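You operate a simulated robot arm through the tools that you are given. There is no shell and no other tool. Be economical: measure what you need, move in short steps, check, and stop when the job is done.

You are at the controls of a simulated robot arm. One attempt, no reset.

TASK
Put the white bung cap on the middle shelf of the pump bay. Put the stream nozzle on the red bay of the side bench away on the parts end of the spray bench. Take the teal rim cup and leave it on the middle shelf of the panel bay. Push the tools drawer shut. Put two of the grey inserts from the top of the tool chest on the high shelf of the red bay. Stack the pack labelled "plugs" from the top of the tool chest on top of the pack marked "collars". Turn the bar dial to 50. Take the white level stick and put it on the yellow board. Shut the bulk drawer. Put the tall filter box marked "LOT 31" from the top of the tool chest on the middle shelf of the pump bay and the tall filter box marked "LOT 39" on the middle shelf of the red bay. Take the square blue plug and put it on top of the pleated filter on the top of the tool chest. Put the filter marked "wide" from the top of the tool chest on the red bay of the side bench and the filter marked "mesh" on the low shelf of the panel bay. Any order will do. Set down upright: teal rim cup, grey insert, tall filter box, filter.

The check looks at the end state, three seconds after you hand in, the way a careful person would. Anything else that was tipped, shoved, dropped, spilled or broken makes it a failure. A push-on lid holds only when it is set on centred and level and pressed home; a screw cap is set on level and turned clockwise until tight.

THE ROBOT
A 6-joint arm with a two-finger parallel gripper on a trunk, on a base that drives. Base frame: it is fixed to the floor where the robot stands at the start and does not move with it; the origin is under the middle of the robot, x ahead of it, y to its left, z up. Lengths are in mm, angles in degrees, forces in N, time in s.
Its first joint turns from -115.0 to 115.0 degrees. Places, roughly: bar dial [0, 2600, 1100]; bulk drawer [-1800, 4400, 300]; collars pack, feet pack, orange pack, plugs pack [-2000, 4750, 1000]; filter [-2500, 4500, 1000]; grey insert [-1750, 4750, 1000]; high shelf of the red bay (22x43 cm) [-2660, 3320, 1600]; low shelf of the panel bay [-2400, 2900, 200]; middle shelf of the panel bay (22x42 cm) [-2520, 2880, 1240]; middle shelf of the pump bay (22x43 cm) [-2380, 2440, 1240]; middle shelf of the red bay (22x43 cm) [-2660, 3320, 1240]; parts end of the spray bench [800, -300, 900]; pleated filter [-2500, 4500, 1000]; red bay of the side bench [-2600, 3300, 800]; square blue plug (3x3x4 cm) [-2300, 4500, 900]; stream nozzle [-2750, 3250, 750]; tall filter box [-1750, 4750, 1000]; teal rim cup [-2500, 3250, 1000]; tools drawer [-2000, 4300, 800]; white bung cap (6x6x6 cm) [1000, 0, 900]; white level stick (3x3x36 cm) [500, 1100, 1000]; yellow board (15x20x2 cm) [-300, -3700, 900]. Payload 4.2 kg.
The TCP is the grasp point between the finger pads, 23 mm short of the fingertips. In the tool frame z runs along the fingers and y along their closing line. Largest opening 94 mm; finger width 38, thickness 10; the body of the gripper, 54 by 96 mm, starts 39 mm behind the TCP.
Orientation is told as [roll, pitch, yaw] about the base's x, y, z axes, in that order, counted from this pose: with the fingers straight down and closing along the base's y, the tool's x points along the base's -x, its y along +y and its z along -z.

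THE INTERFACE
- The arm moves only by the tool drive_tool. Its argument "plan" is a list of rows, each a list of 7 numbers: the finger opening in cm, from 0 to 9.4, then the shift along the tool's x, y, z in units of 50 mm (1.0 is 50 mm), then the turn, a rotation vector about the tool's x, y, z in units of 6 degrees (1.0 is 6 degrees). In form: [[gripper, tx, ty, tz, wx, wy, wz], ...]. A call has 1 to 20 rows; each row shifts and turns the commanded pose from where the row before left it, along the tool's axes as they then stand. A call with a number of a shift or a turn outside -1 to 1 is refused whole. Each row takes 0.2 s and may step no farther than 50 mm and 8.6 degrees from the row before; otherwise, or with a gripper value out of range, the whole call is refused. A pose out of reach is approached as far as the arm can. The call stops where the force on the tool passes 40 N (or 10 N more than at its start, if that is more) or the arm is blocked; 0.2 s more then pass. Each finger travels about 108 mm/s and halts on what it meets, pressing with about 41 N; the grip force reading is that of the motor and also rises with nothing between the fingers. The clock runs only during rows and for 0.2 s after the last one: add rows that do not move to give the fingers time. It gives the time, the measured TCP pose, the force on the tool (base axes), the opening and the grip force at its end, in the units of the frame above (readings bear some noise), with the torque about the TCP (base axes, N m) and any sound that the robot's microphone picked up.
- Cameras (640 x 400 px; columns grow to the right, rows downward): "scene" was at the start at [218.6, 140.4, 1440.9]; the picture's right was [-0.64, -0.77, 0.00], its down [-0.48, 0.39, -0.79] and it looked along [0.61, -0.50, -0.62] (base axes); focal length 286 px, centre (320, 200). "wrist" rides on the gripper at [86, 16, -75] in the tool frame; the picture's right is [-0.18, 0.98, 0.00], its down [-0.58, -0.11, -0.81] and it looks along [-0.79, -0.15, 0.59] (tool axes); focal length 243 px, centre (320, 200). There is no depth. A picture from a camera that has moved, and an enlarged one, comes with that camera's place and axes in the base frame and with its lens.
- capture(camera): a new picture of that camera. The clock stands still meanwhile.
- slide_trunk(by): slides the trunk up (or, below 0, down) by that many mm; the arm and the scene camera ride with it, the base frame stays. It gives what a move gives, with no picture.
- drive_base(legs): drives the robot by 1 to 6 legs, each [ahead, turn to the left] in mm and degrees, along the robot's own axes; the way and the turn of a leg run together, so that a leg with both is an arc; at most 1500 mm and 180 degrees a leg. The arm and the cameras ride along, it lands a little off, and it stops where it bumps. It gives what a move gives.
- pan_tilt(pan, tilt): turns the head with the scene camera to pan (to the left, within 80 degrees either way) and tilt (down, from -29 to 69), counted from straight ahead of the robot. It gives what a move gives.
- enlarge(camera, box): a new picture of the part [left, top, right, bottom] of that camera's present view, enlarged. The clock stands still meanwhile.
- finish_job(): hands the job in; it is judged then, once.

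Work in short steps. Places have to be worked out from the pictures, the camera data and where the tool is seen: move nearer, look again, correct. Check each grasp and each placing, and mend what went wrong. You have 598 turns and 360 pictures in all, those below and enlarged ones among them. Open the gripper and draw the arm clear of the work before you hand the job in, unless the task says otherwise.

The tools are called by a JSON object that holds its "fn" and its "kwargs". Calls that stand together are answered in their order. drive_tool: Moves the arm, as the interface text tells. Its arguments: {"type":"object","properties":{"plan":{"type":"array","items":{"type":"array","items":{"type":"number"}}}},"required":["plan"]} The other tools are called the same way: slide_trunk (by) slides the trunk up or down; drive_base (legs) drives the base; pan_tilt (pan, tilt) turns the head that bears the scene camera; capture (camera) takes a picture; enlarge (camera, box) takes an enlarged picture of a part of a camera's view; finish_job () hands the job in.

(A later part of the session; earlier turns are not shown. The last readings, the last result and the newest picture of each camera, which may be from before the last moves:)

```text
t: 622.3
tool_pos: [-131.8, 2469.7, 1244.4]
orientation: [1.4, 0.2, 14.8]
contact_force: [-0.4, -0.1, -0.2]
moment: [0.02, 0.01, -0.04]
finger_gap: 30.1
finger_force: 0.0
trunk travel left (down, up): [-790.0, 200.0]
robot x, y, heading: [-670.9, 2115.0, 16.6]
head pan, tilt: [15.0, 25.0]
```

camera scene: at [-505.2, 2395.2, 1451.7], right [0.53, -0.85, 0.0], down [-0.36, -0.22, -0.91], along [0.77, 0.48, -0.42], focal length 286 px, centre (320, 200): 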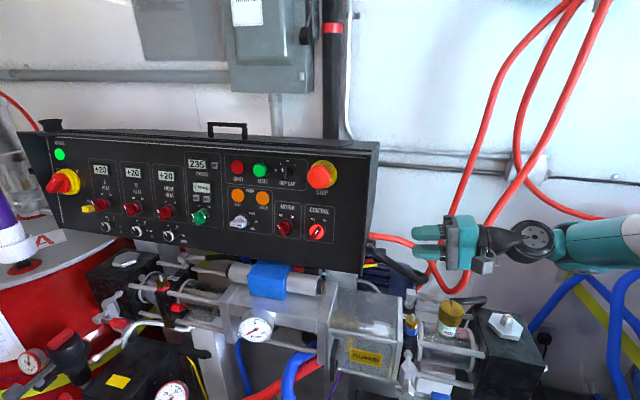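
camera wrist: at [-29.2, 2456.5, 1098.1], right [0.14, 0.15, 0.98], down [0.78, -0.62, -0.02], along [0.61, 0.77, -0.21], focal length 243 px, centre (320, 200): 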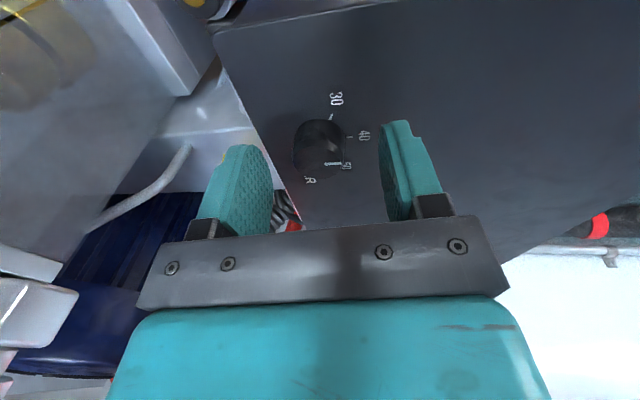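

Tool is vertical again. I drive to the bench's left end and look at the stick.

{"fn": "drive_base", "kwargs": {"legs": [[-320, 0], [0, -90], [1290, 0], [0, 90]]}}

{"fn": "pan_tilt", "kwargs": {"pan": 0, "tilt": 25}}

{"fn": "capture", "kwargs": {"camera": "scene"}}

```text
t: 638.0
tool_pos: [-66.1, 1138.1, 1242.7]
orientation: [1.5, 0.3, 13.5]
contact_force: [0.8, -0.7, -0.1]
moment: [0.01, 0.02, -0.01]
finger_gap: 30.1
finger_force: 0.1
trunk travel left (down, up): [-790.0, 200.0]
robot x, y, heading: [-617.6, 798.5, 15.7]
head pan, tilt: [15.0, 25.0]
```

```text
t: 638.8
tool_pos: [-64.6, 1138.8, 1243.2]
orientation: [1.5, 0.3, 13.6]
contact_force: [-0.3, -0.5, 1.3]
moment: [0.01, 0.01, 0.0]
finger_gap: 30.0
finger_force: 0.1
trunk travel left (down, up): [-790.0, 200.0]
robot x, y, heading: [-616.8, 796.6, 15.4]
head pan, tilt: [0.0, 25.0]
```

```text
76 pictures are left
camera scene: at [-429.3, 1051.2, 1451.5], right [0.27, -0.96, 0.0], down [-0.41, -0.11, -0.91], along [0.87, 0.24, -0.42], focal length 286 px, centre (320, 200)
```

scene: 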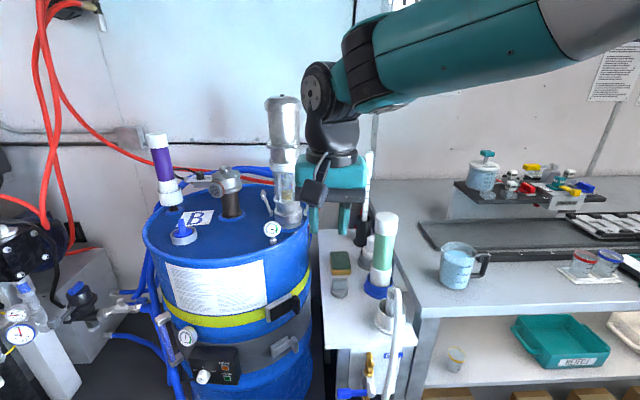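

{"fn": "drive_tool", "kwargs": {"plan": [[3, 0.5, -0.8, 0, -0.25, 0, 0], [3, 0.5, -0.8, 0, 0, 0, 0], [3, 0.5, -0.8, 0, 0, 0, 0], [3, 0.5, -0.8, 0, 0, 0, 0], [3, 0.5, -0.8, 0, 0, 0, 0], [3, 0.5, -0.8, 0, 0, 0, 0]]}}

{"fn": "enlarge", "kwargs": {"camera": "scene", "box": [310, 140, 470, 260]}}

```text
t: 640.2
tool_pos: [-154.2, 870.7, 1234.1]
orientation: [3.0, 0.5, 13.5]
contact_force: [0.1, 0.2, -0.9]
moment: [0.0, 0.01, 0.01]
finger_gap: 29.9
finger_force: 0.0
trunk travel left (down, up): [-790.0, 200.0]
robot x, y, heading: [-611.2, 798.3, 15.6]
head pan, tilt: [0.0, 25.0]
```

```text
3.33 times, centred on (390, 200) of scene
camera zoom: at [-429.0, 1051.5, 1451.4], right [0.27, -0.96, 0.0], down [-0.41, -0.11, -0.91], along [0.87, 0.24, -0.42], focal length 952 px, centre (87, 200)
```

zoom: 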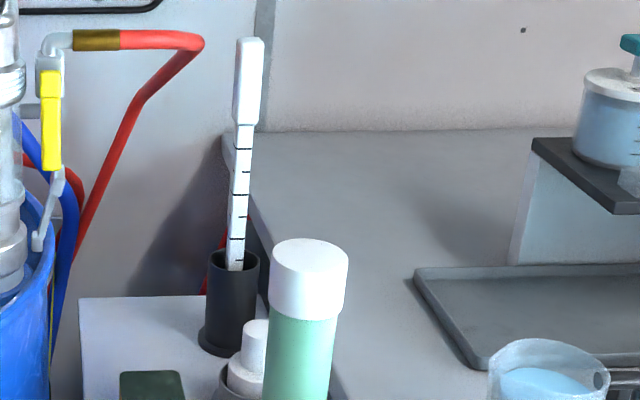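

The stick's top is at about [532, 1148, 1186] in a black cup. I drive closer and bring the tool in front of it, turning it horizontal.

{"fn": "drive_base", "kwargs": {"legs": [[315, 0]]}}

{"fn": "drive_tool", "kwargs": {"plan": [[7, -0.826, 0.285, 0, 0.5, 0, -0.7], [7, -0.826, 0.285, 0, 0, 0, 0], [7, -0.826, 0.285, 0, 0, 0, 0], [7, -0.826, 0.285, 0, 0, 0, 0], [7, -0.826, 0.285, 0, 0, 0, 0], [7, -0.7, 0.285, 0, 0, 0, 0]]}}

{"fn": "drive_tool", "kwargs": {"plan": [[7, 0, 0, 0, 0, -1, 0], [7, 0, 0, 0, 0, -1, 0], [7, 0, 0, 0, 0, -1, 0], [7, 0, 0, 0, 0, -1, 0], [7, 0, 0, 0, 0, -1, 0], [7, 0, 0, 0, 0, -1, 0], [7, 0, 0, 0, 0, -1, 0], [7, 0, 0, 0, 0, -1, 0], [7, 0, 0, 0, 0, -1, 0], [7, 0, 0, 0, 0, -1, 0], [7, 0, 0, 0, 0, -1, 0], [7, 0, 0, 0, 0, -1, 0], [7, 0, 0, 0, 0, -1, 0], [7, 0, 0, 0, 0, -1, 0], [7, 0, 0, 0, 0, -0.9, 0]]}}

{"fn": "capture", "kwargs": {"camera": "wrist"}}

{"fn": "capture", "kwargs": {"camera": "scene"}}

```text
t: 642.3
tool_pos: [147.6, 958.7, 1234.6]
orientation: [2.9, 0.3, 13.8]
contact_force: [-0.1, -0.6, -0.1]
moment: [-0.02, 0.01, -0.01]
finger_gap: 29.7
finger_force: 0.0
trunk travel left (down, up): [-790.0, 200.0]
robot x, y, heading: [-312.4, 881.8, 15.7]
head pan, tilt: [0.0, 25.0]
```

```text
t: 643.7
tool_pos: [351.3, 1111.1, 1230.6]
orientation: [0.0, 0.1, 18.1]
contact_force: [0.6, -0.5, 0.1]
moment: [-0.02, 0.0, 0.0]
finger_gap: 70.2
finger_force: 0.0
trunk travel left (down, up): [-790.0, 200.0]
robot x, y, heading: [-312.9, 884.2, 16.0]
head pan, tilt: [0.0, 25.0]
```

```text
t: 646.9
tool_pos: [352.8, 1112.5, 1234.5]
orientation: [-2.8, -89.3, 21.0]
contact_force: [0.2, 0.1, 0.2]
moment: [0.01, 0.0, 0.0]
finger_gap: 70.0
finger_force: 0.1
trunk travel left (down, up): [-790.0, 200.0]
robot x, y, heading: [-309.8, 880.0, 15.7]
head pan, tilt: [0.0, 25.0]
```

```text
74 pictures are left
camera wrist: at [275.5, 1104.0, 1149.3], right [-0.3, 0.93, 0.18], down [-0.72, -0.35, 0.59], along [0.62, 0.05, 0.78], focal length 243 px, centre (320, 200)
```

wrist: 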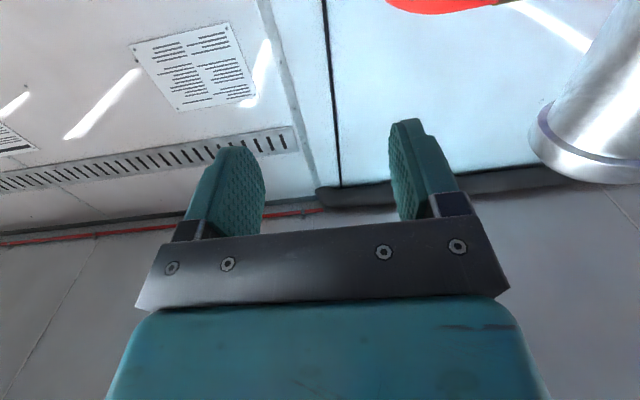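

```text
73 pictures are left
camera scene: at [-129.1, 1137.1, 1451.7], right [0.27, -0.96, 0.0], down [-0.41, -0.12, -0.91], along [0.87, 0.25, -0.42], focal length 286 px, centre (320, 200)
```

scene: 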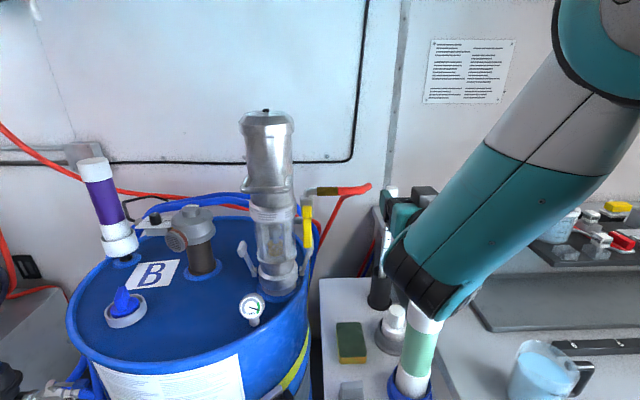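

{"fn": "enlarge", "kwargs": {"camera": "scene", "box": [340, 165, 460, 325]}}

```text
2.50 times, centred on (400, 245) of scene
camera zoom: at [-129.1, 1137.1, 1451.7], right [0.27, -0.96, 0.0], down [-0.41, -0.12, -0.91], along [0.87, 0.25, -0.42], focal length 714 px, centre (120, 88)
```

zoom: 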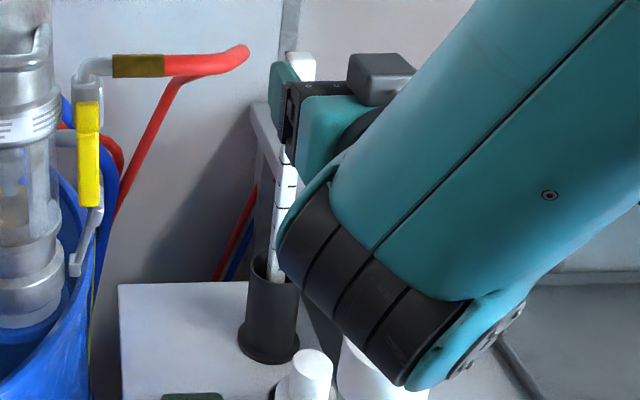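

I shift right 28 mm and down to handle height, then advance most of the way.

{"fn": "drive_tool", "kwargs": {"plan": [[7, 0.86, -0.28, 0, 0, 0, 0], [7, 0.86, -0.28, 0, 0, 0, 0], [7, 0, 0, 0.9, 0, 0, 0], [7, 0, 0, 0.9, 0, 0, 0], [7, 0, 0, 0.5, 0, 0, 0]]}}

{"fn": "enlarge", "kwargs": {"camera": "scene", "box": [340, 165, 460, 325]}}

{"fn": "capture", "kwargs": {"camera": "wrist"}}

```text
t: 647.4
tool_pos: [360.3, 1099.1, 1192.8]
orientation: [-29.4, -89.7, 47.7]
contact_force: [-1.9, 0.3, 9.5]
moment: [-0.09, 0.96, -0.07]
finger_gap: 69.8
finger_force: 0.1
out of reach, approached as far as the arm can: row 2
trunk travel left (down, up): [-790.0, 200.0]
robot x, y, heading: [-309.8, 883.6, 15.7]
head pan, tilt: [0.0, 25.0]
stopped in row 2: the force on the tool passed its limit (the readings are from after the stop); the commanded pose is now the measured one
```

```text
2.50 times, centred on (400, 245) of scene
camera zoom: at [-129.3, 1137.5, 1451.8], right [0.27, -0.96, 0.0], down [-0.41, -0.12, -0.91], along [0.87, 0.25, -0.42], focal length 714 px, centre (120, 88)
```

zoom: 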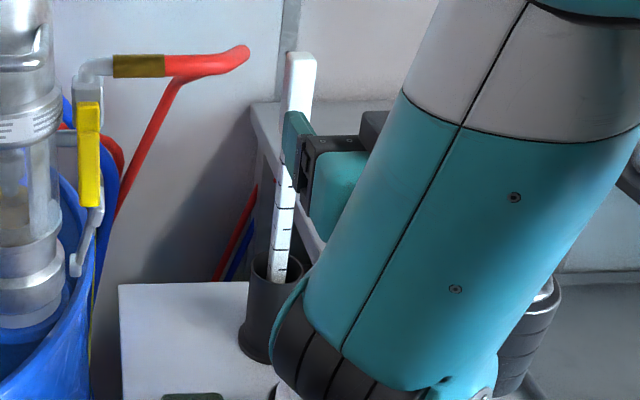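

```text
70 pictures are left
camera wrist: at [284.4, 1091.1, 1107.5], right [-0.31, 0.93, 0.18], down [-0.73, -0.35, 0.59], along [0.61, 0.05, 0.79], focal length 243 px, centre (320, 200)
```

wrist: 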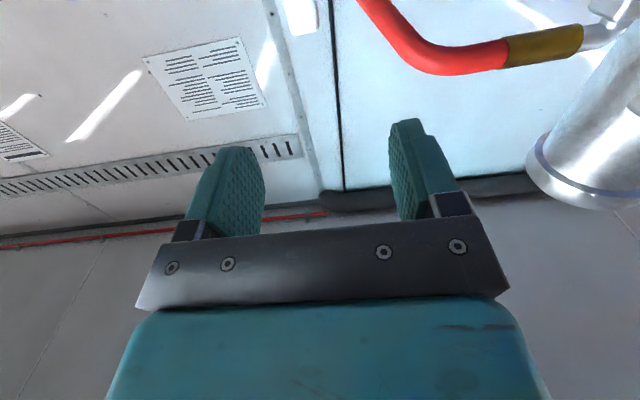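

The camera touched the tube in front. I rise 22 mm, pass above it, align laterally, and will come down over the stick's handle.

{"fn": "drive_tool", "kwargs": {"plan": [[7, -0.5, -0.1, 0, 0, 0, 0], [7, -0.05, -0.2, 0.5, 0, 0, 0], [7, 0, 0, 0.9, 0, 0, 0], [7, 0, 0, 0.9, 0, 0, 0], [7, 0, 0, 0.8, 0, 0, 0]]}}

{"fn": "enlarge", "kwargs": {"camera": "scene", "box": [320, 140, 480, 300]}}

{"fn": "capture", "kwargs": {"camera": "wrist"}}

```text
t: 648.6
tool_pos: [511.4, 1134.1, 1219.9]
orientation: [-19.7, -89.5, 38.0]
contact_force: [-0.1, 0.6, 0.1]
moment: [0.0, 0.03, -0.06]
finger_gap: 70.1
finger_force: 0.1
trunk travel left (down, up): [-790.0, 200.0]
robot x, y, heading: [-305.8, 881.4, 15.9]
head pan, tilt: [0.0, 25.0]
```

```text
2.50 times, centred on (400, 220) of scene
camera zoom: at [-129.3, 1137.4, 1451.6], right [0.27, -0.96, 0.0], down [-0.41, -0.12, -0.91], along [0.87, 0.25, -0.42], focal length 714 px, centre (120, 150)
```

zoom: 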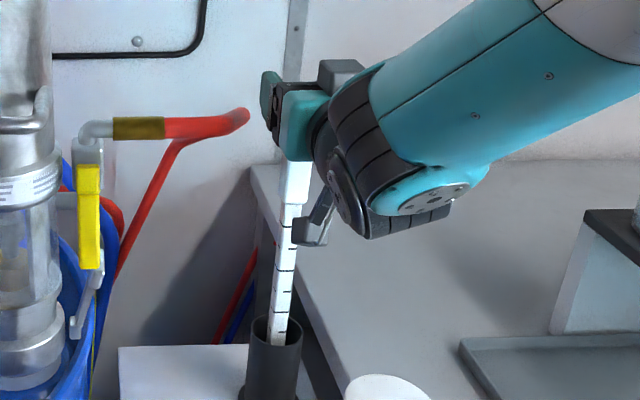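

```text
68 pictures are left
camera wrist: at [435.0, 1125.5, 1134.6], right [-0.31, 0.93, 0.18], down [-0.73, -0.35, 0.59], along [0.61, 0.05, 0.79], focal length 243 px, centre (320, 200)
```

wrist: 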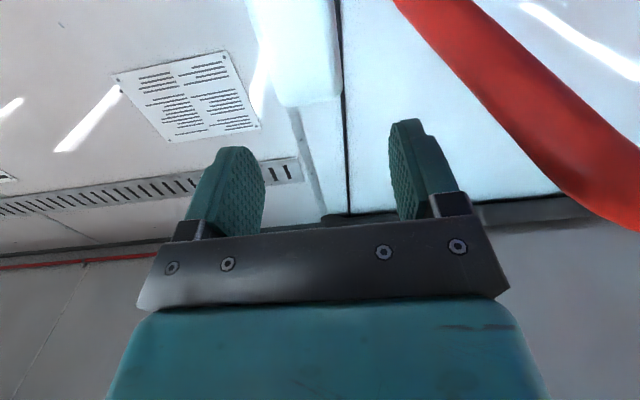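

The handle is centred between the fingers, 15 mm ahead. I advance 5 mm, lower 70 mm over it and close.

{"fn": "drive_tool", "kwargs": {"plan": [[7, 0, 0, 0.1, 0, 0, 0], [7, 0.47, 0, 0, 0, 0, 0], [7, 0.47, 0, 0, 0, 0, 0], [7, 0.46, 0, 0, 0, 0, 0], [1, 0, 0, 0, 0, 0, 0], [1, 0, 0, 0, 0, 0, 0], [1, 0, 0, 0, 0, 0, 0], [1, 0, 0, 0, 0, 0, 0]]}}

{"fn": "capture", "kwargs": {"camera": "wrist"}}

```text
t: 650.4
tool_pos: [517.4, 1135.2, 1148.5]
orientation: [-19.6, -89.5, 37.9]
contact_force: [0.1, 1.0, 0.9]
moment: [0.25, -0.08, -0.03]
finger_gap: 25.4
finger_force: 40.8
trunk travel left (down, up): [-790.0, 200.0]
robot x, y, heading: [-311.8, 884.9, 16.2]
head pan, tilt: [0.0, 25.0]
```

```text
67 pictures are left
camera wrist: at [441.9, 1126.8, 1062.7], right [-0.31, 0.93, 0.18], down [-0.73, -0.35, 0.59], along [0.61, 0.05, 0.79], focal length 243 px, centre (320, 200)
```

wrist: 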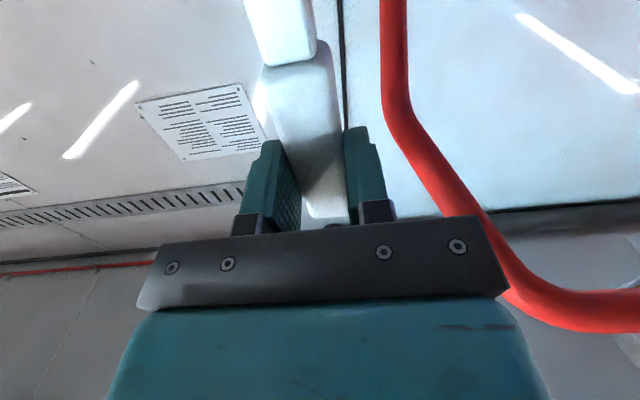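

Gripped. I lift it straight out with the trunk and arm, high enough to clear the tube.

{"fn": "slide_trunk", "kwargs": {"by": 195}}

{"fn": "drive_tool", "kwargs": {"plan": [[1, -0.9, 0, 0, 0, 0, 0], [1, -0.9, 0, 0, 0, 0, 0], [1, -0.5, 0, 0, 0, 0, 0]]}}

{"fn": "capture", "kwargs": {"camera": "scene"}}

```text
t: 652.5
tool_pos: [518.5, 1134.3, 1343.1]
orientation: [-20.1, -89.5, 38.4]
contact_force: [0.2, 0.6, -2.1]
moment: [0.0, 0.05, 0.0]
finger_gap: 25.6
finger_force: 40.8
trunk travel left (down, up): [-985.0, 5.0]
robot x, y, heading: [-309.2, 884.7, 15.8]
head pan, tilt: [0.0, 25.0]
```

```text
t: 653.3
tool_pos: [520.0, 1135.3, 1458.4]
orientation: [-22.3, -89.5, 40.7]
contact_force: [-0.1, -0.5, -2.5]
moment: [0.01, 0.04, 0.0]
finger_gap: 25.6
finger_force: 41.1
trunk travel left (down, up): [-985.0, 5.0]
robot x, y, heading: [-308.5, 884.8, 15.8]
head pan, tilt: [0.0, 25.0]
```

```text
66 pictures are left
camera scene: at [-128.7, 1137.5, 1646.5], right [0.27, -0.96, 0.0], down [-0.41, -0.12, -0.91], along [0.87, 0.25, -0.42], focal length 286 px, centre (320, 200)
```

scene: 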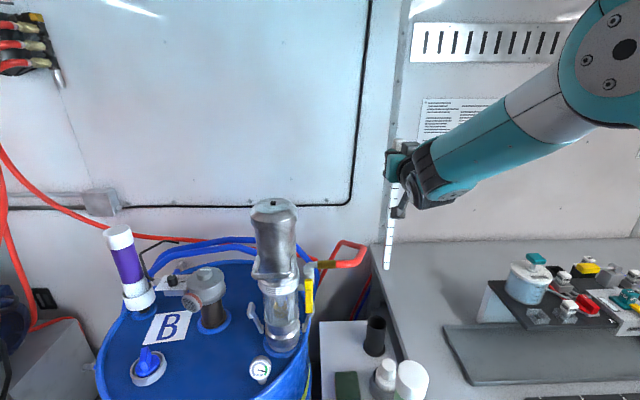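

Stick is free. I back off, turn and drive toward the far end for the yellow board.

{"fn": "drive_base", "kwargs": {"legs": [[-350, 0], [0, -88], [1500, 0], [1000, 0]]}}

{"fn": "pan_tilt", "kwargs": {"pan": -20, "tilt": 18}}

{"fn": "capture", "kwargs": {"camera": "scene"}}

```text
t: 671.0
tool_pos: [442.0, -2364.3, 1458.6]
orientation: [-20.6, -89.5, -48.7]
contact_force: [0.8, 0.5, -0.7]
moment: [0.03, 0.0, 0.02]
finger_gap: 25.5
finger_force: 40.8
trunk travel left (down, up): [-985.0, 5.0]
robot x, y, heading: [158.2, -1545.0, -71.9]
head pan, tilt: [0.0, 25.0]
```

```text
t: 671.8
tool_pos: [441.8, -2365.2, 1458.6]
orientation: [-20.4, -89.5, -48.9]
contact_force: [-0.4, -0.1, -1.7]
moment: [0.03, 0.0, 0.02]
finger_gap: 25.6
finger_force: 41.0
trunk travel left (down, up): [-985.0, 5.0]
robot x, y, heading: [154.7, -1545.8, -71.7]
head pan, tilt: [-20.0, 18.0]
```

```text
65 pictures are left
camera scene: at [384.6, -1721.8, 1657.9], right [-1.0, 0.03, 0.0], down [0.01, 0.31, -0.95], along [-0.03, -0.95, -0.31], focal length 286 px, centre (320, 200)
```

scene: 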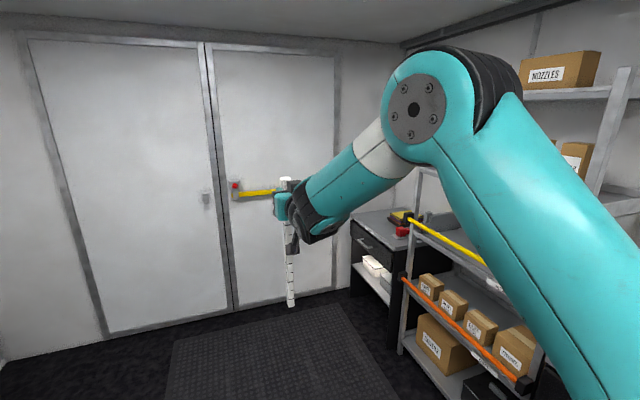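

{"fn": "enlarge", "kwargs": {"camera": "scene", "box": [320, 180, 480, 300]}}

```text
3.33 times, centred on (400, 240) of scene
camera zoom: at [384.6, -1721.8, 1657.9], right [-1.0, 0.03, 0.0], down [0.01, 0.31, -0.95], along [-0.03, -0.95, -0.31], focal length 952 px, centre (53, 67)
```

zoom: 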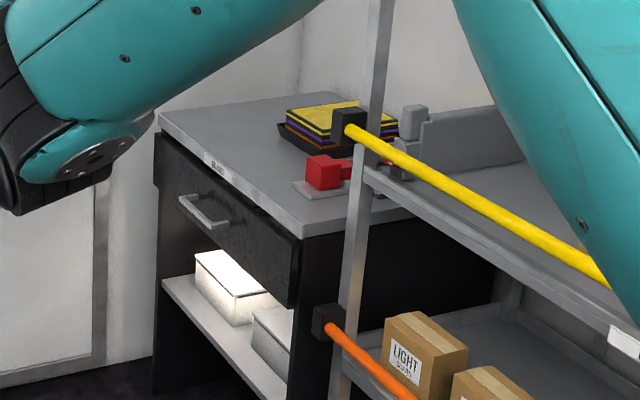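

The yellow board lies on top of the board stack on the desk (≈[-300, -3700]). I roll the stick horizontal, retract the arm, and drive there.

{"fn": "drive_tool", "kwargs": {"plan": [[1, 0, 0, -0.9, 0, 0, 0], [1, 0, 0, -0.9, 0, 0, 0], [1, 0, 0, -0.9, 0, 0, 0], [1, 0, 0, -0.9, 0, 0, 0]]}}

{"fn": "drive_tool", "kwargs": {"plan": [[1, 0, 0, 0, 0, 0, 1], [1, 0, 0, 0, 0, 0, 1], [1, 0, 0, 0, 0, 0, 1], [1, 0, 0, 0, 0, 0, 1], [1, 0, 0, 0, 0, 0, 1], [1, 0, 0, 0, 0, 0, 1], [1, 0, 0, 0, 0, 0, 1], [1, 0, 0, 0, 0, 0, 1], [1, 0, 0, 0, 0, 0, 1], [1, 0, 0, 0, 0, 0, 1], [1, 0, 0, 0, 0, 0, 1], [1, 0, 0, 0, 0, 0, 1], [1, 0, 0, 0, 0, 0, 1], [1, 0, 0, 0, 0, 0, 1], [1, 0, 0, 0, 0, 0, 1]]}}

{"fn": "capture", "kwargs": {"camera": "scene"}}

```text
t: 672.8
tool_pos: [378.4, -2193.9, 1460.4]
orientation: [-18.6, -89.4, -50.7]
contact_force: [0.3, -0.8, -1.0]
moment: [0.0, -0.01, 0.03]
finger_gap: 25.5
finger_force: 41.6
trunk travel left (down, up): [-985.0, 5.0]
robot x, y, heading: [156.8, -1543.6, -71.5]
head pan, tilt: [-20.0, 18.0]
```

```text
t: 676.0
tool_pos: [378.8, -2196.3, 1460.4]
orientation: [89.5, -0.1, -159.3]
contact_force: [0.4, -0.2, -1.0]
moment: [-0.07, 0.27, -0.01]
finger_gap: 25.6
finger_force: 41.3
trunk travel left (down, up): [-985.0, 5.0]
robot x, y, heading: [155.4, -1547.4, -71.8]
head pan, tilt: [-20.0, 18.0]
```

```text
63 pictures are left
camera scene: at [384.6, -1721.7, 1657.9], right [-1.0, 0.03, 0.0], down [0.01, 0.31, -0.95], along [-0.03, -0.95, -0.31], focal length 286 px, centre (320, 200)
```

scene: 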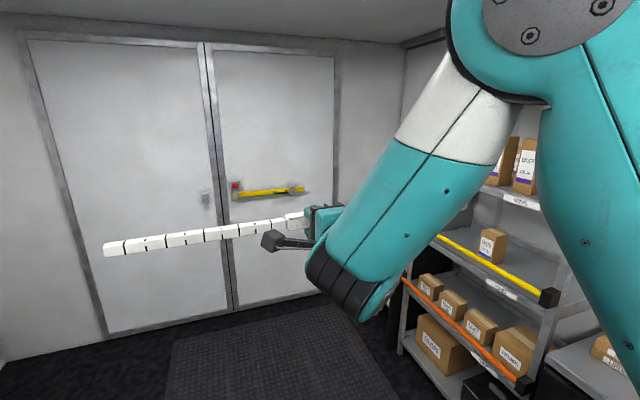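

The stick is horizontal. I drive on and turn to face the desk.

{"fn": "drive_base", "kwargs": {"legs": [[1500, 0], [160, 0], [0, -90]]}}

{"fn": "pan_tilt", "kwargs": {"pan": 5, "tilt": 35}}

{"fn": "capture", "kwargs": {"camera": "scene"}}

```text
t: 684.5
tool_pos: [925.6, -3745.8, 1459.4]
orientation: [89.2, -0.6, -157.7]
contact_force: [-11.4, 34.4, 6.8]
moment: [-0.87, 0.12, -0.65]
finger_gap: 25.8
finger_force: 40.9
trunk travel left (down, up): [-985.0, 5.0]
robot x, y, heading: [687.4, -3109.6, -70.1]
head pan, tilt: [-20.0, 18.0]
stopped in leg 2: the force on the tool passed its limit (the readings are from after the stop); the commanded pose is now the measured one
```

```text
t: 685.4
tool_pos: [927.2, -3745.6, 1459.7]
orientation: [89.2, -0.5, -157.8]
contact_force: [-15.1, 43.3, 7.2]
moment: [-1.22, 0.42, -0.78]
finger_gap: 25.7
finger_force: 40.4
trunk travel left (down, up): [-985.0, 5.0]
robot x, y, heading: [690.9, -3106.7, -70.3]
head pan, tilt: [5.0, 35.0]
```

```text
62 pictures are left
camera scene: at [960.9, -3261.1, 1631.6], right [-0.91, -0.42, 0.0], down [-0.24, 0.52, -0.82], along [0.34, -0.75, -0.57], focal length 286 px, centre (320, 200)
```

scene: 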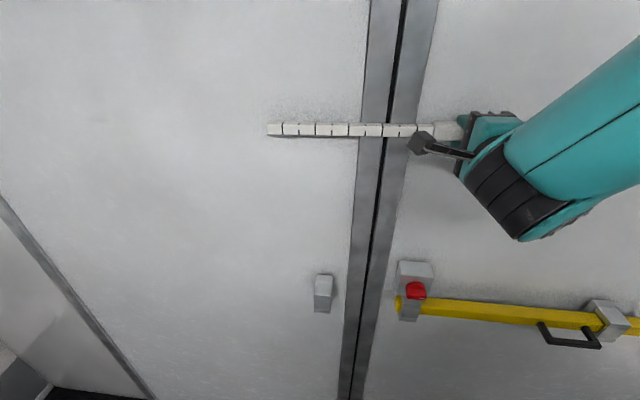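

The hand touched the door wall lightly. I back off 80 mm and turn right to face the desk.

{"fn": "drive_base", "kwargs": {"legs": [[-85, 0], [0, -92]]}}

{"fn": "capture", "kwargs": {"camera": "scene"}}

```text
t: 690.4
tool_pos: [9.3, -3231.9, 1458.2]
orientation: [88.9, -0.5, 109.2]
contact_force: [0.2, 0.9, -1.3]
moment: [0.26, 0.05, -0.03]
finger_gap: 25.7
finger_force: 41.0
trunk travel left (down, up): [-985.0, 5.0]
robot x, y, heading: [661.0, -3024.6, -163.2]
head pan, tilt: [5.0, 35.0]
```

```text
61 pictures are left
camera scene: at [491.2, -3290.4, 1630.8], right [-0.37, 0.93, 0.0], down [0.53, 0.21, -0.82], along [-0.76, -0.3, -0.57], focal length 286 px, centre (320, 200)
```

scene: 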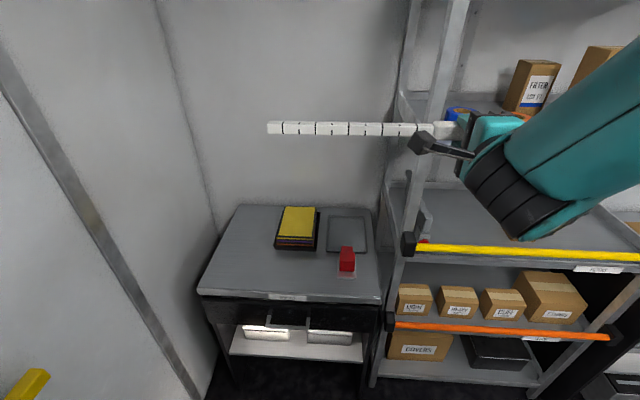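

Clear view of the stack. The rack post is close on the right, so I first swing the hand 210 mm left, then drive in.

{"fn": "drive_tool", "kwargs": {"plan": [[1, 0.84, 0, 0, 0, 0, 0], [1, 0.84, 0, 0, 0, 0, 0], [1, 0.84, 0, 0, 0, 0, 0], [1, 0.84, 0, 0, 0, 0, 0], [1, 0.84, 0, 0, 0, 0, 0]]}}

{"fn": "drive_base", "kwargs": {"legs": [[340, 0]]}}

{"fn": "drive_tool", "kwargs": {"plan": [[1, 0, 0, 0, 1, 0, 0], [1, 0, 0, 0, 1, 0, 0], [1, 0, 0, 0, 1, 0, 0], [1, 0, 0, 0, 1, 0, 0], [1, 0, 0, 0, 1, 0, 0], [1, 0, 0, 0, 1, 0, 0], [1, 0, 0, 0, 1, 0, 0], [1, 0, 0, 0, 1, 0, 0], [1, 0, 0, 0, 1, 0, 0], [1, 0, 0, 0, 1, 0, 0], [1, 0, 0, 0, 1, 0, 0], [1, 0, 0, 0, 1, 0, 0], [1, 0, 0, 0, 1, 0, 0], [1, 0, 0, 0, 1, 0, 0], [1, 0, 0, 0, 0.8, 0, 0]]}}

{"fn": "capture", "kwargs": {"camera": "scene"}}

```text
t: 691.6
tool_pos: [80.6, -3431.9, 1454.4]
orientation: [89.0, -0.5, 109.1]
contact_force: [-0.6, 0.3, -1.6]
moment: [0.27, 0.02, 0.01]
finger_gap: 25.4
finger_force: 40.7
trunk travel left (down, up): [-985.0, 5.0]
robot x, y, heading: [664.9, -3024.1, -163.2]
head pan, tilt: [5.0, 35.0]
```

```text
t: 693.8
tool_pos: [-244.8, -3533.7, 1454.5]
orientation: [89.1, -0.5, 109.5]
contact_force: [0.2, 0.4, -2.5]
moment: [0.29, 0.04, -0.01]
finger_gap: 25.8
finger_force: 41.2
trunk travel left (down, up): [-985.0, 5.0]
robot x, y, heading: [335.1, -3130.3, -163.2]
head pan, tilt: [5.0, 35.0]
```

```text
t: 697.0
tool_pos: [-243.3, -3535.7, 1454.4]
orientation: [0.1, -0.6, 109.5]
contact_force: [0.1, -0.4, -1.6]
moment: [0.26, 0.15, 0.0]
finger_gap: 25.4
finger_force: 40.9
trunk travel left (down, up): [-985.0, 5.0]
robot x, y, heading: [337.4, -3129.4, -163.0]
head pan, tilt: [5.0, 35.0]
```

```text
60 pictures are left
camera scene: at [167.1, -3390.2, 1630.8], right [-0.38, 0.93, 0.0], down [0.53, 0.22, -0.82], along [-0.76, -0.31, -0.57], focal length 286 px, centre (320, 200)
```

scene: 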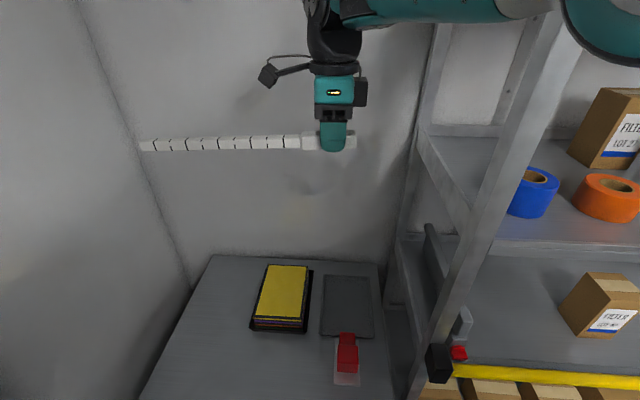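

Board centre is at about [-289, -3696], top z≈917. I position the stick so that its balance point is over the board and lower it.

{"fn": "drive_tool", "kwargs": {"plan": [[1, 0.17, 0.9, 0, 0, 0, 0], [1, 0.17, 0.9, 0, 0, 0.1, 0]]}}

{"fn": "slide_trunk", "kwargs": {"by": -400}}

{"fn": "pan_tilt", "kwargs": {"pan": 15, "tilt": 30}}

{"fn": "capture", "kwargs": {"camera": "scene"}}

```text
t: 697.6
tool_pos: [-301.6, -3570.4, 1453.5]
orientation: [0.3, -0.2, 109.8]
contact_force: [1.0, -1.1, -1.4]
moment: [0.31, 0.15, 0.02]
finger_gap: 25.6
finger_force: 40.9
out of reach, approached as far as the arm can: row 2
trunk travel left (down, up): [-985.0, 5.0]
robot x, y, heading: [334.6, -3126.7, -162.9]
head pan, tilt: [5.0, 35.0]
```

```text
t: 701.5
tool_pos: [-304.7, -3568.7, 1053.2]
orientation: [0.3, -0.2, 109.5]
contact_force: [0.0, 0.5, -0.1]
moment: [0.24, 0.13, 0.0]
finger_gap: 25.6
finger_force: 40.8
trunk travel left (down, up): [-585.0, 405.0]
robot x, y, heading: [338.1, -3129.2, -163.1]
head pan, tilt: [5.0, 35.0]
```

```text
t: 702.2
tool_pos: [-304.9, -3570.8, 1052.7]
orientation: [0.4, -0.1, 109.5]
contact_force: [0.1, 0.2, -0.9]
moment: [0.31, 0.05, -0.04]
finger_gap: 25.5
finger_force: 40.8
trunk travel left (down, up): [-585.0, 405.0]
robot x, y, heading: [337.4, -3130.3, -163.1]
head pan, tilt: [15.0, 30.0]
```

```text
59 pictures are left
camera scene: at [171.9, -3405.1, 1238.5], right [-0.53, 0.85, 0.0], down [0.42, 0.27, -0.87], along [-0.73, -0.46, -0.5], focal length 286 px, centre (320, 200)
```

scene: 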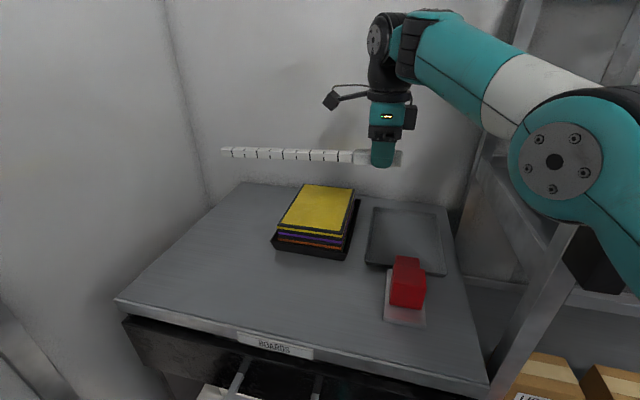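

Good alignment. Lower 95 mm, then fine steps to contact.

{"fn": "drive_tool", "kwargs": {"plan": [[1, 0, 0, 0.9, 0, 0, 0], [1, 0, 0, 0.9, 0, 0, 0], [1, 0, 0, 0.06, 0, 0, 0], [1, 0, 0, 0.06, 0, 0, 0], [1, 0, 0, 0.06, 0, 0, 0]]}}

{"fn": "enlarge", "kwargs": {"camera": "scene", "box": [200, 130, 440, 280]}}

```text
t: 703.6
tool_pos: [-301.9, -3571.6, 985.1]
orientation: [2.8, 0.8, 109.6]
contact_force: [0.4, -0.8, -1.7]
moment: [0.28, 0.09, -0.01]
finger_gap: 25.9
finger_force: 41.3
trunk travel left (down, up): [-585.0, 405.0]
robot x, y, heading: [338.0, -3127.0, -162.9]
head pan, tilt: [15.0, 30.0]
stopped in row 5: the arm was blocked; the commanded pose is now the measured one
```

```text
2.67 times, centred on (320, 205) of scene
camera zoom: at [175.7, -3404.5, 1239.0], right [-0.53, 0.85, 0.0], down [0.42, 0.26, -0.87], along [-0.74, -0.46, -0.5], focal length 761 px, centre (320, 187)
```

zoom: 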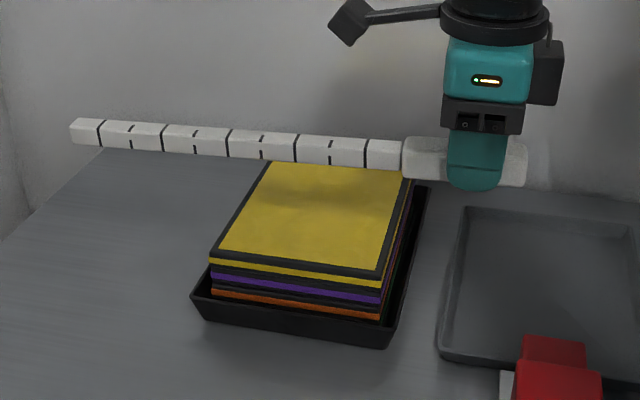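

Something other than the tool blocks the arm — maybe the elbow against the rack. I look.

{"fn": "pan_tilt", "kwargs": {"pan": -30, "tilt": 25}}

{"fn": "capture", "kwargs": {"camera": "scene"}}

```text
t: 704.7
tool_pos: [-302.6, -3569.9, 986.3]
orientation: [2.7, 0.8, 109.6]
contact_force: [-0.8, -0.1, -1.5]
moment: [0.29, 0.06, -0.02]
finger_gap: 25.5
finger_force: 40.9
trunk travel left (down, up): [-585.0, 405.0]
robot x, y, heading: [335.8, -3127.8, -163.1]
head pan, tilt: [-30.0, 25.0]
```

```text
57 pictures are left
camera scene: at [162.7, -3335.9, 1247.6], right [0.22, 0.97, 0.0], down [0.41, -0.1, -0.91], along [-0.88, 0.2, -0.42], focal length 286 px, centre (320, 200)
```

scene: 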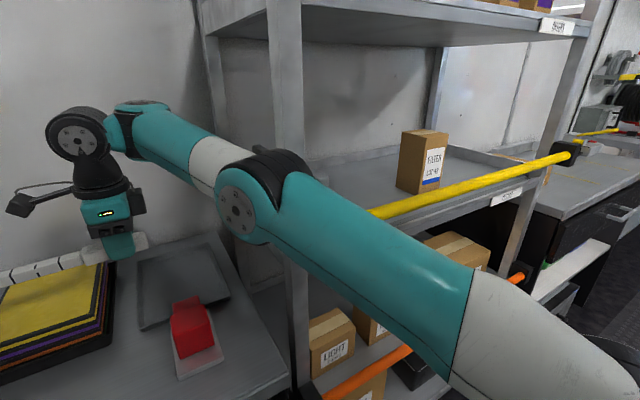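

The upper arm has come against the rack's post/yellow rod. I raise the trunk, back out, and re-approach from further left so the arm stays clear of the rack.

{"fn": "slide_trunk", "kwargs": {"by": 150}}

{"fn": "drive_base", "kwargs": {"legs": [[-450, 0], [0, -45], [-350, 0], [0, 45]]}}

{"fn": "pan_tilt", "kwargs": {"pan": -20, "tilt": 25}}

{"fn": "capture", "kwargs": {"camera": "scene"}}

```text
t: 706.4
tool_pos: [-306.2, -3570.8, 1121.7]
orientation: [1.7, 0.5, 109.5]
contact_force: [0.4, -0.7, -1.9]
moment: [0.32, 0.1, -0.02]
finger_gap: 25.8
finger_force: 40.8
trunk travel left (down, up): [-735.0, 255.0]
robot x, y, heading: [335.9, -3127.2, -163.1]
head pan, tilt: [-30.0, 25.0]
```

```text
t: 715.2
tool_pos: [446.1, -3611.6, 1124.0]
orientation: [1.6, 0.4, 110.2]
contact_force: [-14.8, 26.6, -0.6]
moment: [0.21, 0.17, -1.68]
finger_gap: 27.2
finger_force: 40.9
trunk travel left (down, up): [-735.0, 255.0]
robot x, y, heading: [1085.1, -3155.2, -161.9]
head pan, tilt: [-30.0, 25.0]
```

```text
t: 715.9
tool_pos: [447.1, -3610.3, 1123.7]
orientation: [1.7, 0.2, 110.2]
contact_force: [-2.6, 6.7, -3.7]
moment: [0.89, 0.31, -0.04]
finger_gap: 25.4
finger_force: 40.6
trunk travel left (down, up): [-735.0, 255.0]
robot x, y, heading: [1082.3, -3156.9, -161.9]
head pan, tilt: [-20.0, 25.0]
```

```text
56 pictures are left
camera scene: at [907.4, -3386.1, 1396.5], right [0.03, 1.0, 0.0], down [0.42, -0.01, -0.91], along [-0.91, 0.03, -0.42], focal length 286 px, centre (320, 200)
```

scene: 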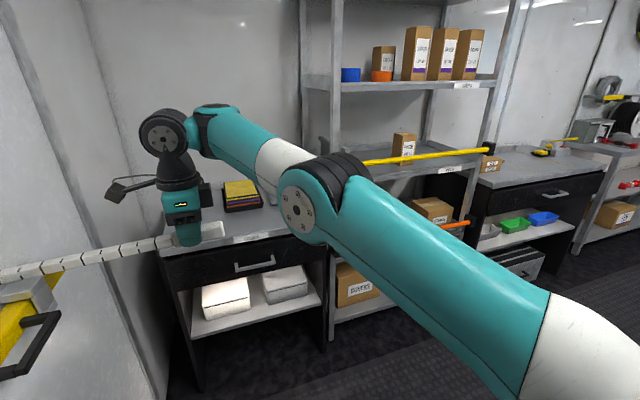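

The blade end touches the door hardware; I swing the hand 250 mm right, away from it.

{"fn": "drive_tool", "kwargs": {"plan": [[1, -0.3, 0, -0.2, 0, 0, 0], [1, -0.8, 0, 0, 0, 0, 0], [1, -0.8, 0, 0, 0, 0, 0], [1, -0.8, 0, 0, 0, 0, 0], [1, -0.8, 0, 0, 0, 0, 0], [1, -0.8, 0, 0, 0, 0, 0], [1, -0.7, 0, 0, 0.3, 0, 0]]}}

{"fn": "capture", "kwargs": {"camera": "scene"}}

```text
t: 717.5
tool_pos: [327.3, -3398.6, 1151.6]
orientation: [0.0, 0.3, 110.4]
contact_force: [0.5, -1.6, -2.2]
moment: [0.26, 0.1, 0.0]
finger_gap: 25.7
finger_force: 40.8
out of reach, approached as far as the arm can: row 2, 3, 4, 5, 6
trunk travel left (down, up): [-735.0, 255.0]
robot x, y, heading: [1084.2, -3156.3, -162.1]
head pan, tilt: [-20.0, 25.0]
```

```text
55 pictures are left
camera scene: at [907.7, -3386.8, 1396.5], right [0.03, 1.0, 0.0], down [0.42, -0.01, -0.91], along [-0.91, 0.03, -0.42], focal length 286 px, centre (320, 200)
```

scene: 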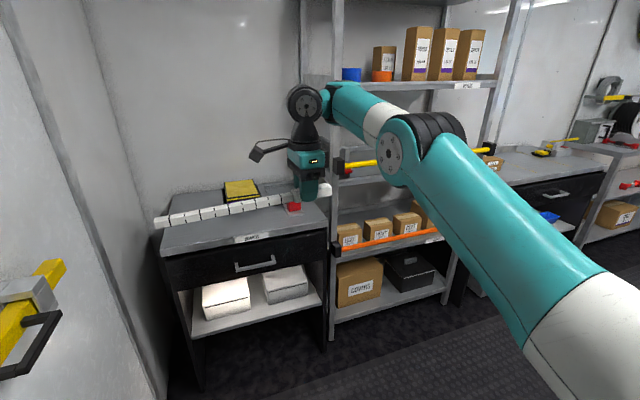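

Now straight ahead of the robot. I retract 100 mm and drive in.

{"fn": "drive_tool", "kwargs": {"plan": [[1, 0, -0.9, 0, 0, 0, 0], [1, 0, -0.9, 0, 0, 0, 0]]}}

{"fn": "drive_base", "kwargs": {"legs": [[740, 0]]}}

{"fn": "capture", "kwargs": {"camera": "scene"}}

```text
t: 718.1
tool_pos: [351.1, -3383.3, 1189.3]
orientation: [-0.2, 0.4, 110.6]
contact_force: [-0.3, -0.4, -1.9]
moment: [0.22, 0.05, 0.0]
finger_gap: 25.6
finger_force: 40.9
out of reach, approached as far as the arm can: row 1, 2
trunk travel left (down, up): [-735.0, 255.0]
robot x, y, heading: [1079.9, -3154.5, -161.9]
head pan, tilt: [-20.0, 25.0]
```

```text
t: 722.1
tool_pos: [-340.2, -3621.2, 1189.0]
orientation: [-0.2, 0.3, 111.0]
contact_force: [-0.7, -1.1, -1.9]
moment: [0.3, 0.07, 0.02]
finger_gap: 25.7
finger_force: 40.9
trunk travel left (down, up): [-735.0, 255.0]
robot x, y, heading: [388.9, -3386.0, -161.5]
head pan, tilt: [-20.0, 25.0]
```

```text
54 pictures are left
camera scene: at [216.1, -3618.1, 1396.5], right [0.02, 1.0, 0.0], down [0.42, -0.01, -0.91], along [-0.91, 0.02, -0.42], focal length 286 px, centre (320, 200)
```

scene: 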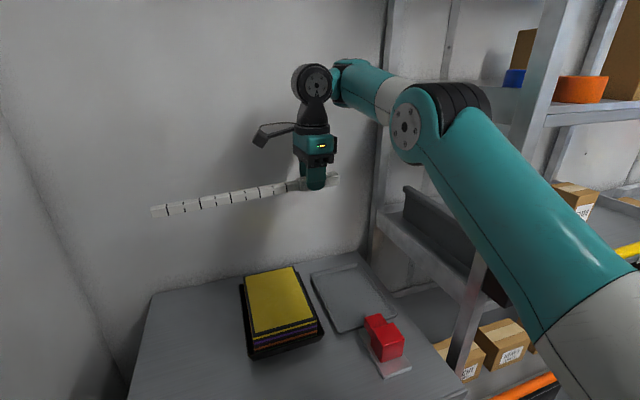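

I use the straight-down trick, then pull back 36 mm and shift right 35 mm.

{"fn": "drive_tool", "kwargs": {"plan": [[1, 0, 0, 0.8, 0, 0, 0], [1, 0, 0, 0.8, 0, 0, 0]]}}

{"fn": "drive_tool", "kwargs": {"plan": [[1, -0.35, -0.36, 0, 0, 0, 0.2], [1, -0.35, -0.36, 0, 0, 0, 0]]}}

```text
t: 722.7
tool_pos: [-368.0, -3632.0, 1126.6]
orientation: [-0.3, 0.4, 111.1]
contact_force: [0.6, 0.2, -0.6]
moment: [0.21, 0.11, 0.02]
finger_gap: 25.6
finger_force: 40.8
out of reach, approached as far as the arm can: row 1, 2
trunk travel left (down, up): [-735.0, 255.0]
robot x, y, heading: [391.7, -3386.5, -161.4]
head pan, tilt: [-20.0, 25.0]
```

```text
t: 723.3
tool_pos: [-374.0, -3611.5, 1138.8]
orientation: [-0.3, 0.3, 109.8]
contact_force: [-0.5, -0.6, -2.6]
moment: [0.26, 0.05, -0.05]
finger_gap: 25.4
finger_force: 41.1
out of reach, approached as far as the arm can: row 1, 2
trunk travel left (down, up): [-735.0, 255.0]
robot x, y, heading: [392.3, -3388.8, -161.2]
head pan, tilt: [-20.0, 25.0]
```

{"fn": "drive_tool", "kwargs": {"plan": [[1, 0, -0.3, 0.6, 0, 0, 0], [1, 0, -0.3, 0.6, 0, 0, 0], [1, 0, -0.3, 0.6, 0, 0, 0]]}}

{"fn": "drive_tool", "kwargs": {"plan": [[1, 0, -0.5, 0, 0, 0, 0], [1, 0, -0.5, 0, 0, 0, 0]]}}

{"fn": "capture", "kwargs": {"camera": "scene"}}

```text
t: 724.1
tool_pos: [-391.1, -3627.0, 1066.4]
orientation: [-0.4, 0.4, 109.9]
contact_force: [0.3, 0.5, -0.6]
moment: [0.21, 0.09, 0.01]
finger_gap: 25.4
finger_force: 41.2
out of reach, approached as far as the arm can: row 1, 2, 3
trunk travel left (down, up): [-735.0, 255.0]
robot x, y, heading: [393.9, -3384.6, -161.4]
head pan, tilt: [-20.0, 25.0]
```

```text
t: 724.7
tool_pos: [-390.3, -3625.1, 1067.7]
orientation: [-0.3, 0.4, 109.8]
contact_force: [-0.6, 1.3, -1.4]
moment: [0.25, 0.05, 0.04]
finger_gap: 25.5
finger_force: 41.1
out of reach, approached as far as the arm can: row 1, 2
trunk travel left (down, up): [-735.0, 255.0]
robot x, y, heading: [389.4, -3389.0, -161.4]
head pan, tilt: [-20.0, 25.0]
```

```text
53 pictures are left
camera scene: at [216.1, -3618.1, 1396.5], right [0.02, 1.0, 0.0], down [0.42, -0.01, -0.91], along [-0.91, 0.02, -0.42], focal length 286 px, centre (320, 200)
```

scene: 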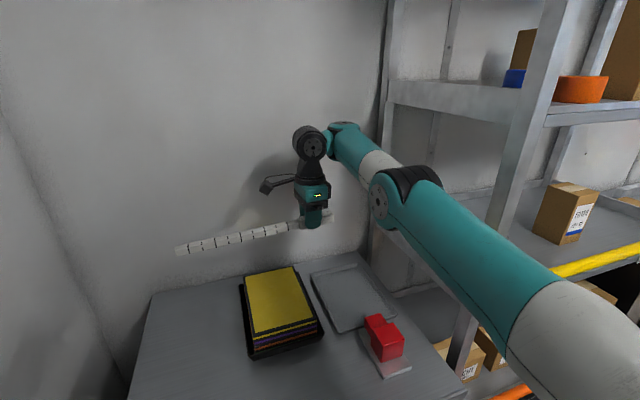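

The arm is straight again, but I don't need to bend it: I align with the base and lower with the trunk instead.

{"fn": "drive_tool", "kwargs": {"plan": [[1, -0.25, 0, 0, 0, 0, 0], [1, -0.25, 0, 0, 0, 0, 0]]}}

{"fn": "drive_base", "kwargs": {"legs": [[-85, 0]]}}

{"fn": "slide_trunk", "kwargs": {"by": -85}}

{"fn": "capture", "kwargs": {"camera": "scene"}}

```text
t: 725.3
tool_pos: [-399.9, -3605.3, 1067.5]
orientation: [-0.5, 0.4, 109.9]
contact_force: [-0.5, -0.9, -2.1]
moment: [0.28, 0.1, 0.01]
finger_gap: 26.0
finger_force: 41.1
trunk travel left (down, up): [-735.0, 255.0]
robot x, y, heading: [392.5, -3386.8, -161.5]
head pan, tilt: [-20.0, 25.0]
```

```text
t: 726.4
tool_pos: [-320.2, -3577.8, 1069.4]
orientation: [-0.4, 0.2, 109.8]
contact_force: [0.4, -0.6, -0.8]
moment: [0.21, 0.11, 0.02]
finger_gap: 25.7
finger_force: 41.5
trunk travel left (down, up): [-735.0, 255.0]
robot x, y, heading: [469.5, -3362.1, -161.4]
head pan, tilt: [-20.0, 25.0]
```

```text
t: 727.6
tool_pos: [-321.0, -3578.3, 985.0]
orientation: [-0.4, 0.3, 109.9]
contact_force: [-0.1, -0.2, -1.3]
moment: [0.24, 0.06, 0.03]
finger_gap: 25.7
finger_force: 41.0
trunk travel left (down, up): [-650.0, 340.0]
robot x, y, heading: [472.7, -3360.0, -161.6]
head pan, tilt: [-20.0, 25.0]
```

```text
52 pictures are left
camera scene: at [296.0, -3591.1, 1311.5], right [0.03, 1.0, 0.0], down [0.42, -0.01, -0.91], along [-0.91, 0.02, -0.42], focal length 286 px, centre (320, 200)
```

scene: 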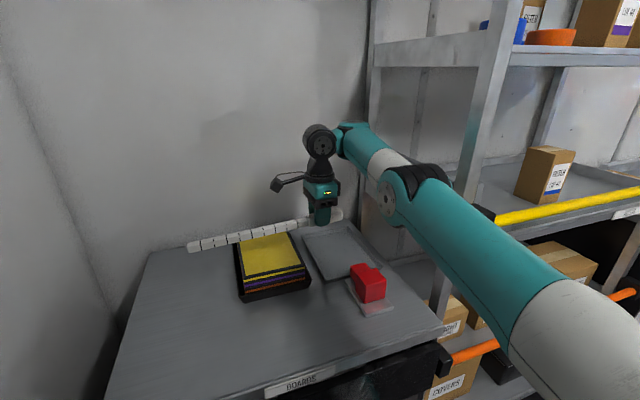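

Well aligned over the board. I lower with the trunk in steps until contact.

{"fn": "slide_trunk", "kwargs": {"by": -32}}

{"fn": "slide_trunk", "kwargs": {"by": -6}}

{"fn": "enlarge", "kwargs": {"camera": "scene", "box": [160, 180, 400, 330]}}

```text
t: 728.3
tool_pos: [-320.4, -3576.8, 951.1]
orientation: [-0.4, 0.3, 109.8]
contact_force: [0.2, 0.4, -1.9]
moment: [0.22, 0.08, -0.01]
finger_gap: 25.6
finger_force: 41.1
trunk travel left (down, up): [-618.0, 372.0]
robot x, y, heading: [467.9, -3362.3, -161.4]
head pan, tilt: [-20.0, 25.0]
```

```text
t: 728.9
tool_pos: [-320.0, -3577.6, 945.4]
orientation: [-0.5, 0.3, 109.8]
contact_force: [-0.2, 0.0, -1.1]
moment: [0.22, 0.06, -0.01]
finger_gap: 25.7
finger_force: 40.9
trunk travel left (down, up): [-612.0, 378.0]
robot x, y, heading: [470.1, -3362.6, -161.4]
head pan, tilt: [-20.0, 25.0]
```

```text
2.67 times, centred on (280, 255) of scene
camera zoom: at [296.0, -3591.1, 1273.5], right [0.03, 1.0, 0.0], down [0.42, -0.01, -0.91], along [-0.91, 0.02, -0.42], focal length 761 px, centre (427, 53)
```

zoom: 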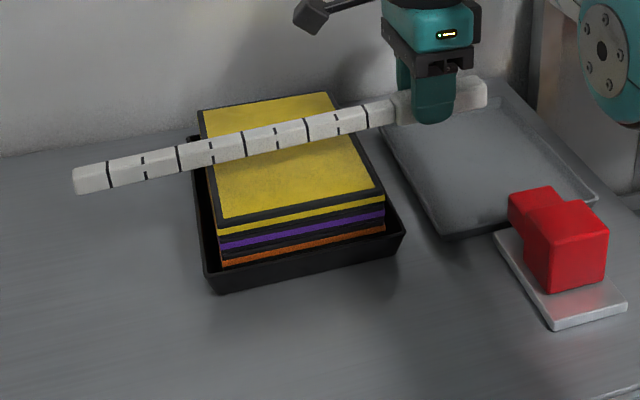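

Just above the board. Continue down in small steps.

{"fn": "slide_trunk", "kwargs": {"by": -5}}

{"fn": "slide_trunk", "kwargs": {"by": -5}}

{"fn": "slide_trunk", "kwargs": {"by": -4}}

```text
t: 729.4
tool_pos: [-320.9, -3577.0, 940.2]
orientation: [-0.4, 0.3, 109.8]
contact_force: [0.6, -0.3, -1.2]
moment: [0.21, 0.07, 0.0]
finger_gap: 25.6
finger_force: 41.4
trunk travel left (down, up): [-607.0, 383.0]
robot x, y, heading: [469.9, -3357.4, -161.5]
head pan, tilt: [-20.0, 25.0]
```

```text
t: 730.0
tool_pos: [-320.3, -3576.9, 935.5]
orientation: [-0.4, 0.4, 109.8]
contact_force: [0.7, -0.3, -0.8]
moment: [0.26, 0.1, 0.0]
finger_gap: 25.5
finger_force: 40.9
trunk travel left (down, up): [-602.0, 388.0]
robot x, y, heading: [470.8, -3361.0, -161.1]
head pan, tilt: [-20.0, 25.0]
```

```text
t: 730.5
tool_pos: [-320.0, -3576.7, 932.8]
orientation: [-0.4, 0.3, 109.7]
contact_force: [-1.1, 0.2, -2.2]
moment: [0.25, 0.09, -0.01]
finger_gap: 25.4
finger_force: 40.9
trunk travel left (down, up): [-598.0, 392.0]
robot x, y, heading: [470.1, -3361.0, -161.4]
head pan, tilt: [-20.0, 25.0]
```

{"fn": "slide_trunk", "kwargs": {"by": -4}}

{"fn": "slide_trunk", "kwargs": {"by": -4}}

{"fn": "slide_trunk", "kwargs": {"by": -4}}

{"fn": "enlarge", "kwargs": {"camera": "scene", "box": [160, 180, 400, 330]}}

```text
t: 731.0
tool_pos: [-320.7, -3576.9, 928.5]
orientation: [-0.3, 0.4, 109.8]
contact_force: [0.3, -0.2, -1.6]
moment: [0.23, 0.09, 0.0]
finger_gap: 25.6
finger_force: 40.8
trunk travel left (down, up): [-594.0, 396.0]
robot x, y, heading: [469.3, -3360.1, -161.5]
head pan, tilt: [-20.0, 25.0]
```

```text
t: 731.5
tool_pos: [-320.2, -3578.4, 923.9]
orientation: [-0.4, 0.3, 109.7]
contact_force: [-0.8, 0.8, -1.8]
moment: [0.23, 0.06, 0.02]
finger_gap: 25.8
finger_force: 40.9
trunk travel left (down, up): [-590.0, 400.0]
robot x, y, heading: [471.5, -3359.3, -161.6]
head pan, tilt: [-20.0, 25.0]
```

```text
t: 732.1
tool_pos: [-319.6, -3576.8, 919.1]
orientation: [-0.4, 0.3, 109.8]
contact_force: [-0.5, -0.2, -1.7]
moment: [0.24, 0.09, 0.0]
finger_gap: 25.7
finger_force: 41.2
trunk travel left (down, up): [-586.0, 404.0]
robot x, y, heading: [474.1, -3359.7, -161.1]
head pan, tilt: [-20.0, 25.0]
```

```text
2.67 times, centred on (280, 255) of scene
camera zoom: at [296.0, -3591.1, 1247.5], right [0.03, 1.0, 0.0], down [0.42, -0.01, -0.91], along [-0.91, 0.02, -0.42], focal length 761 px, centre (427, 53)
```

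zoom: 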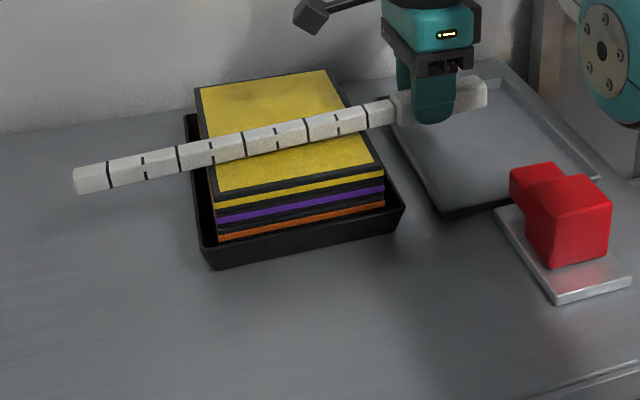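

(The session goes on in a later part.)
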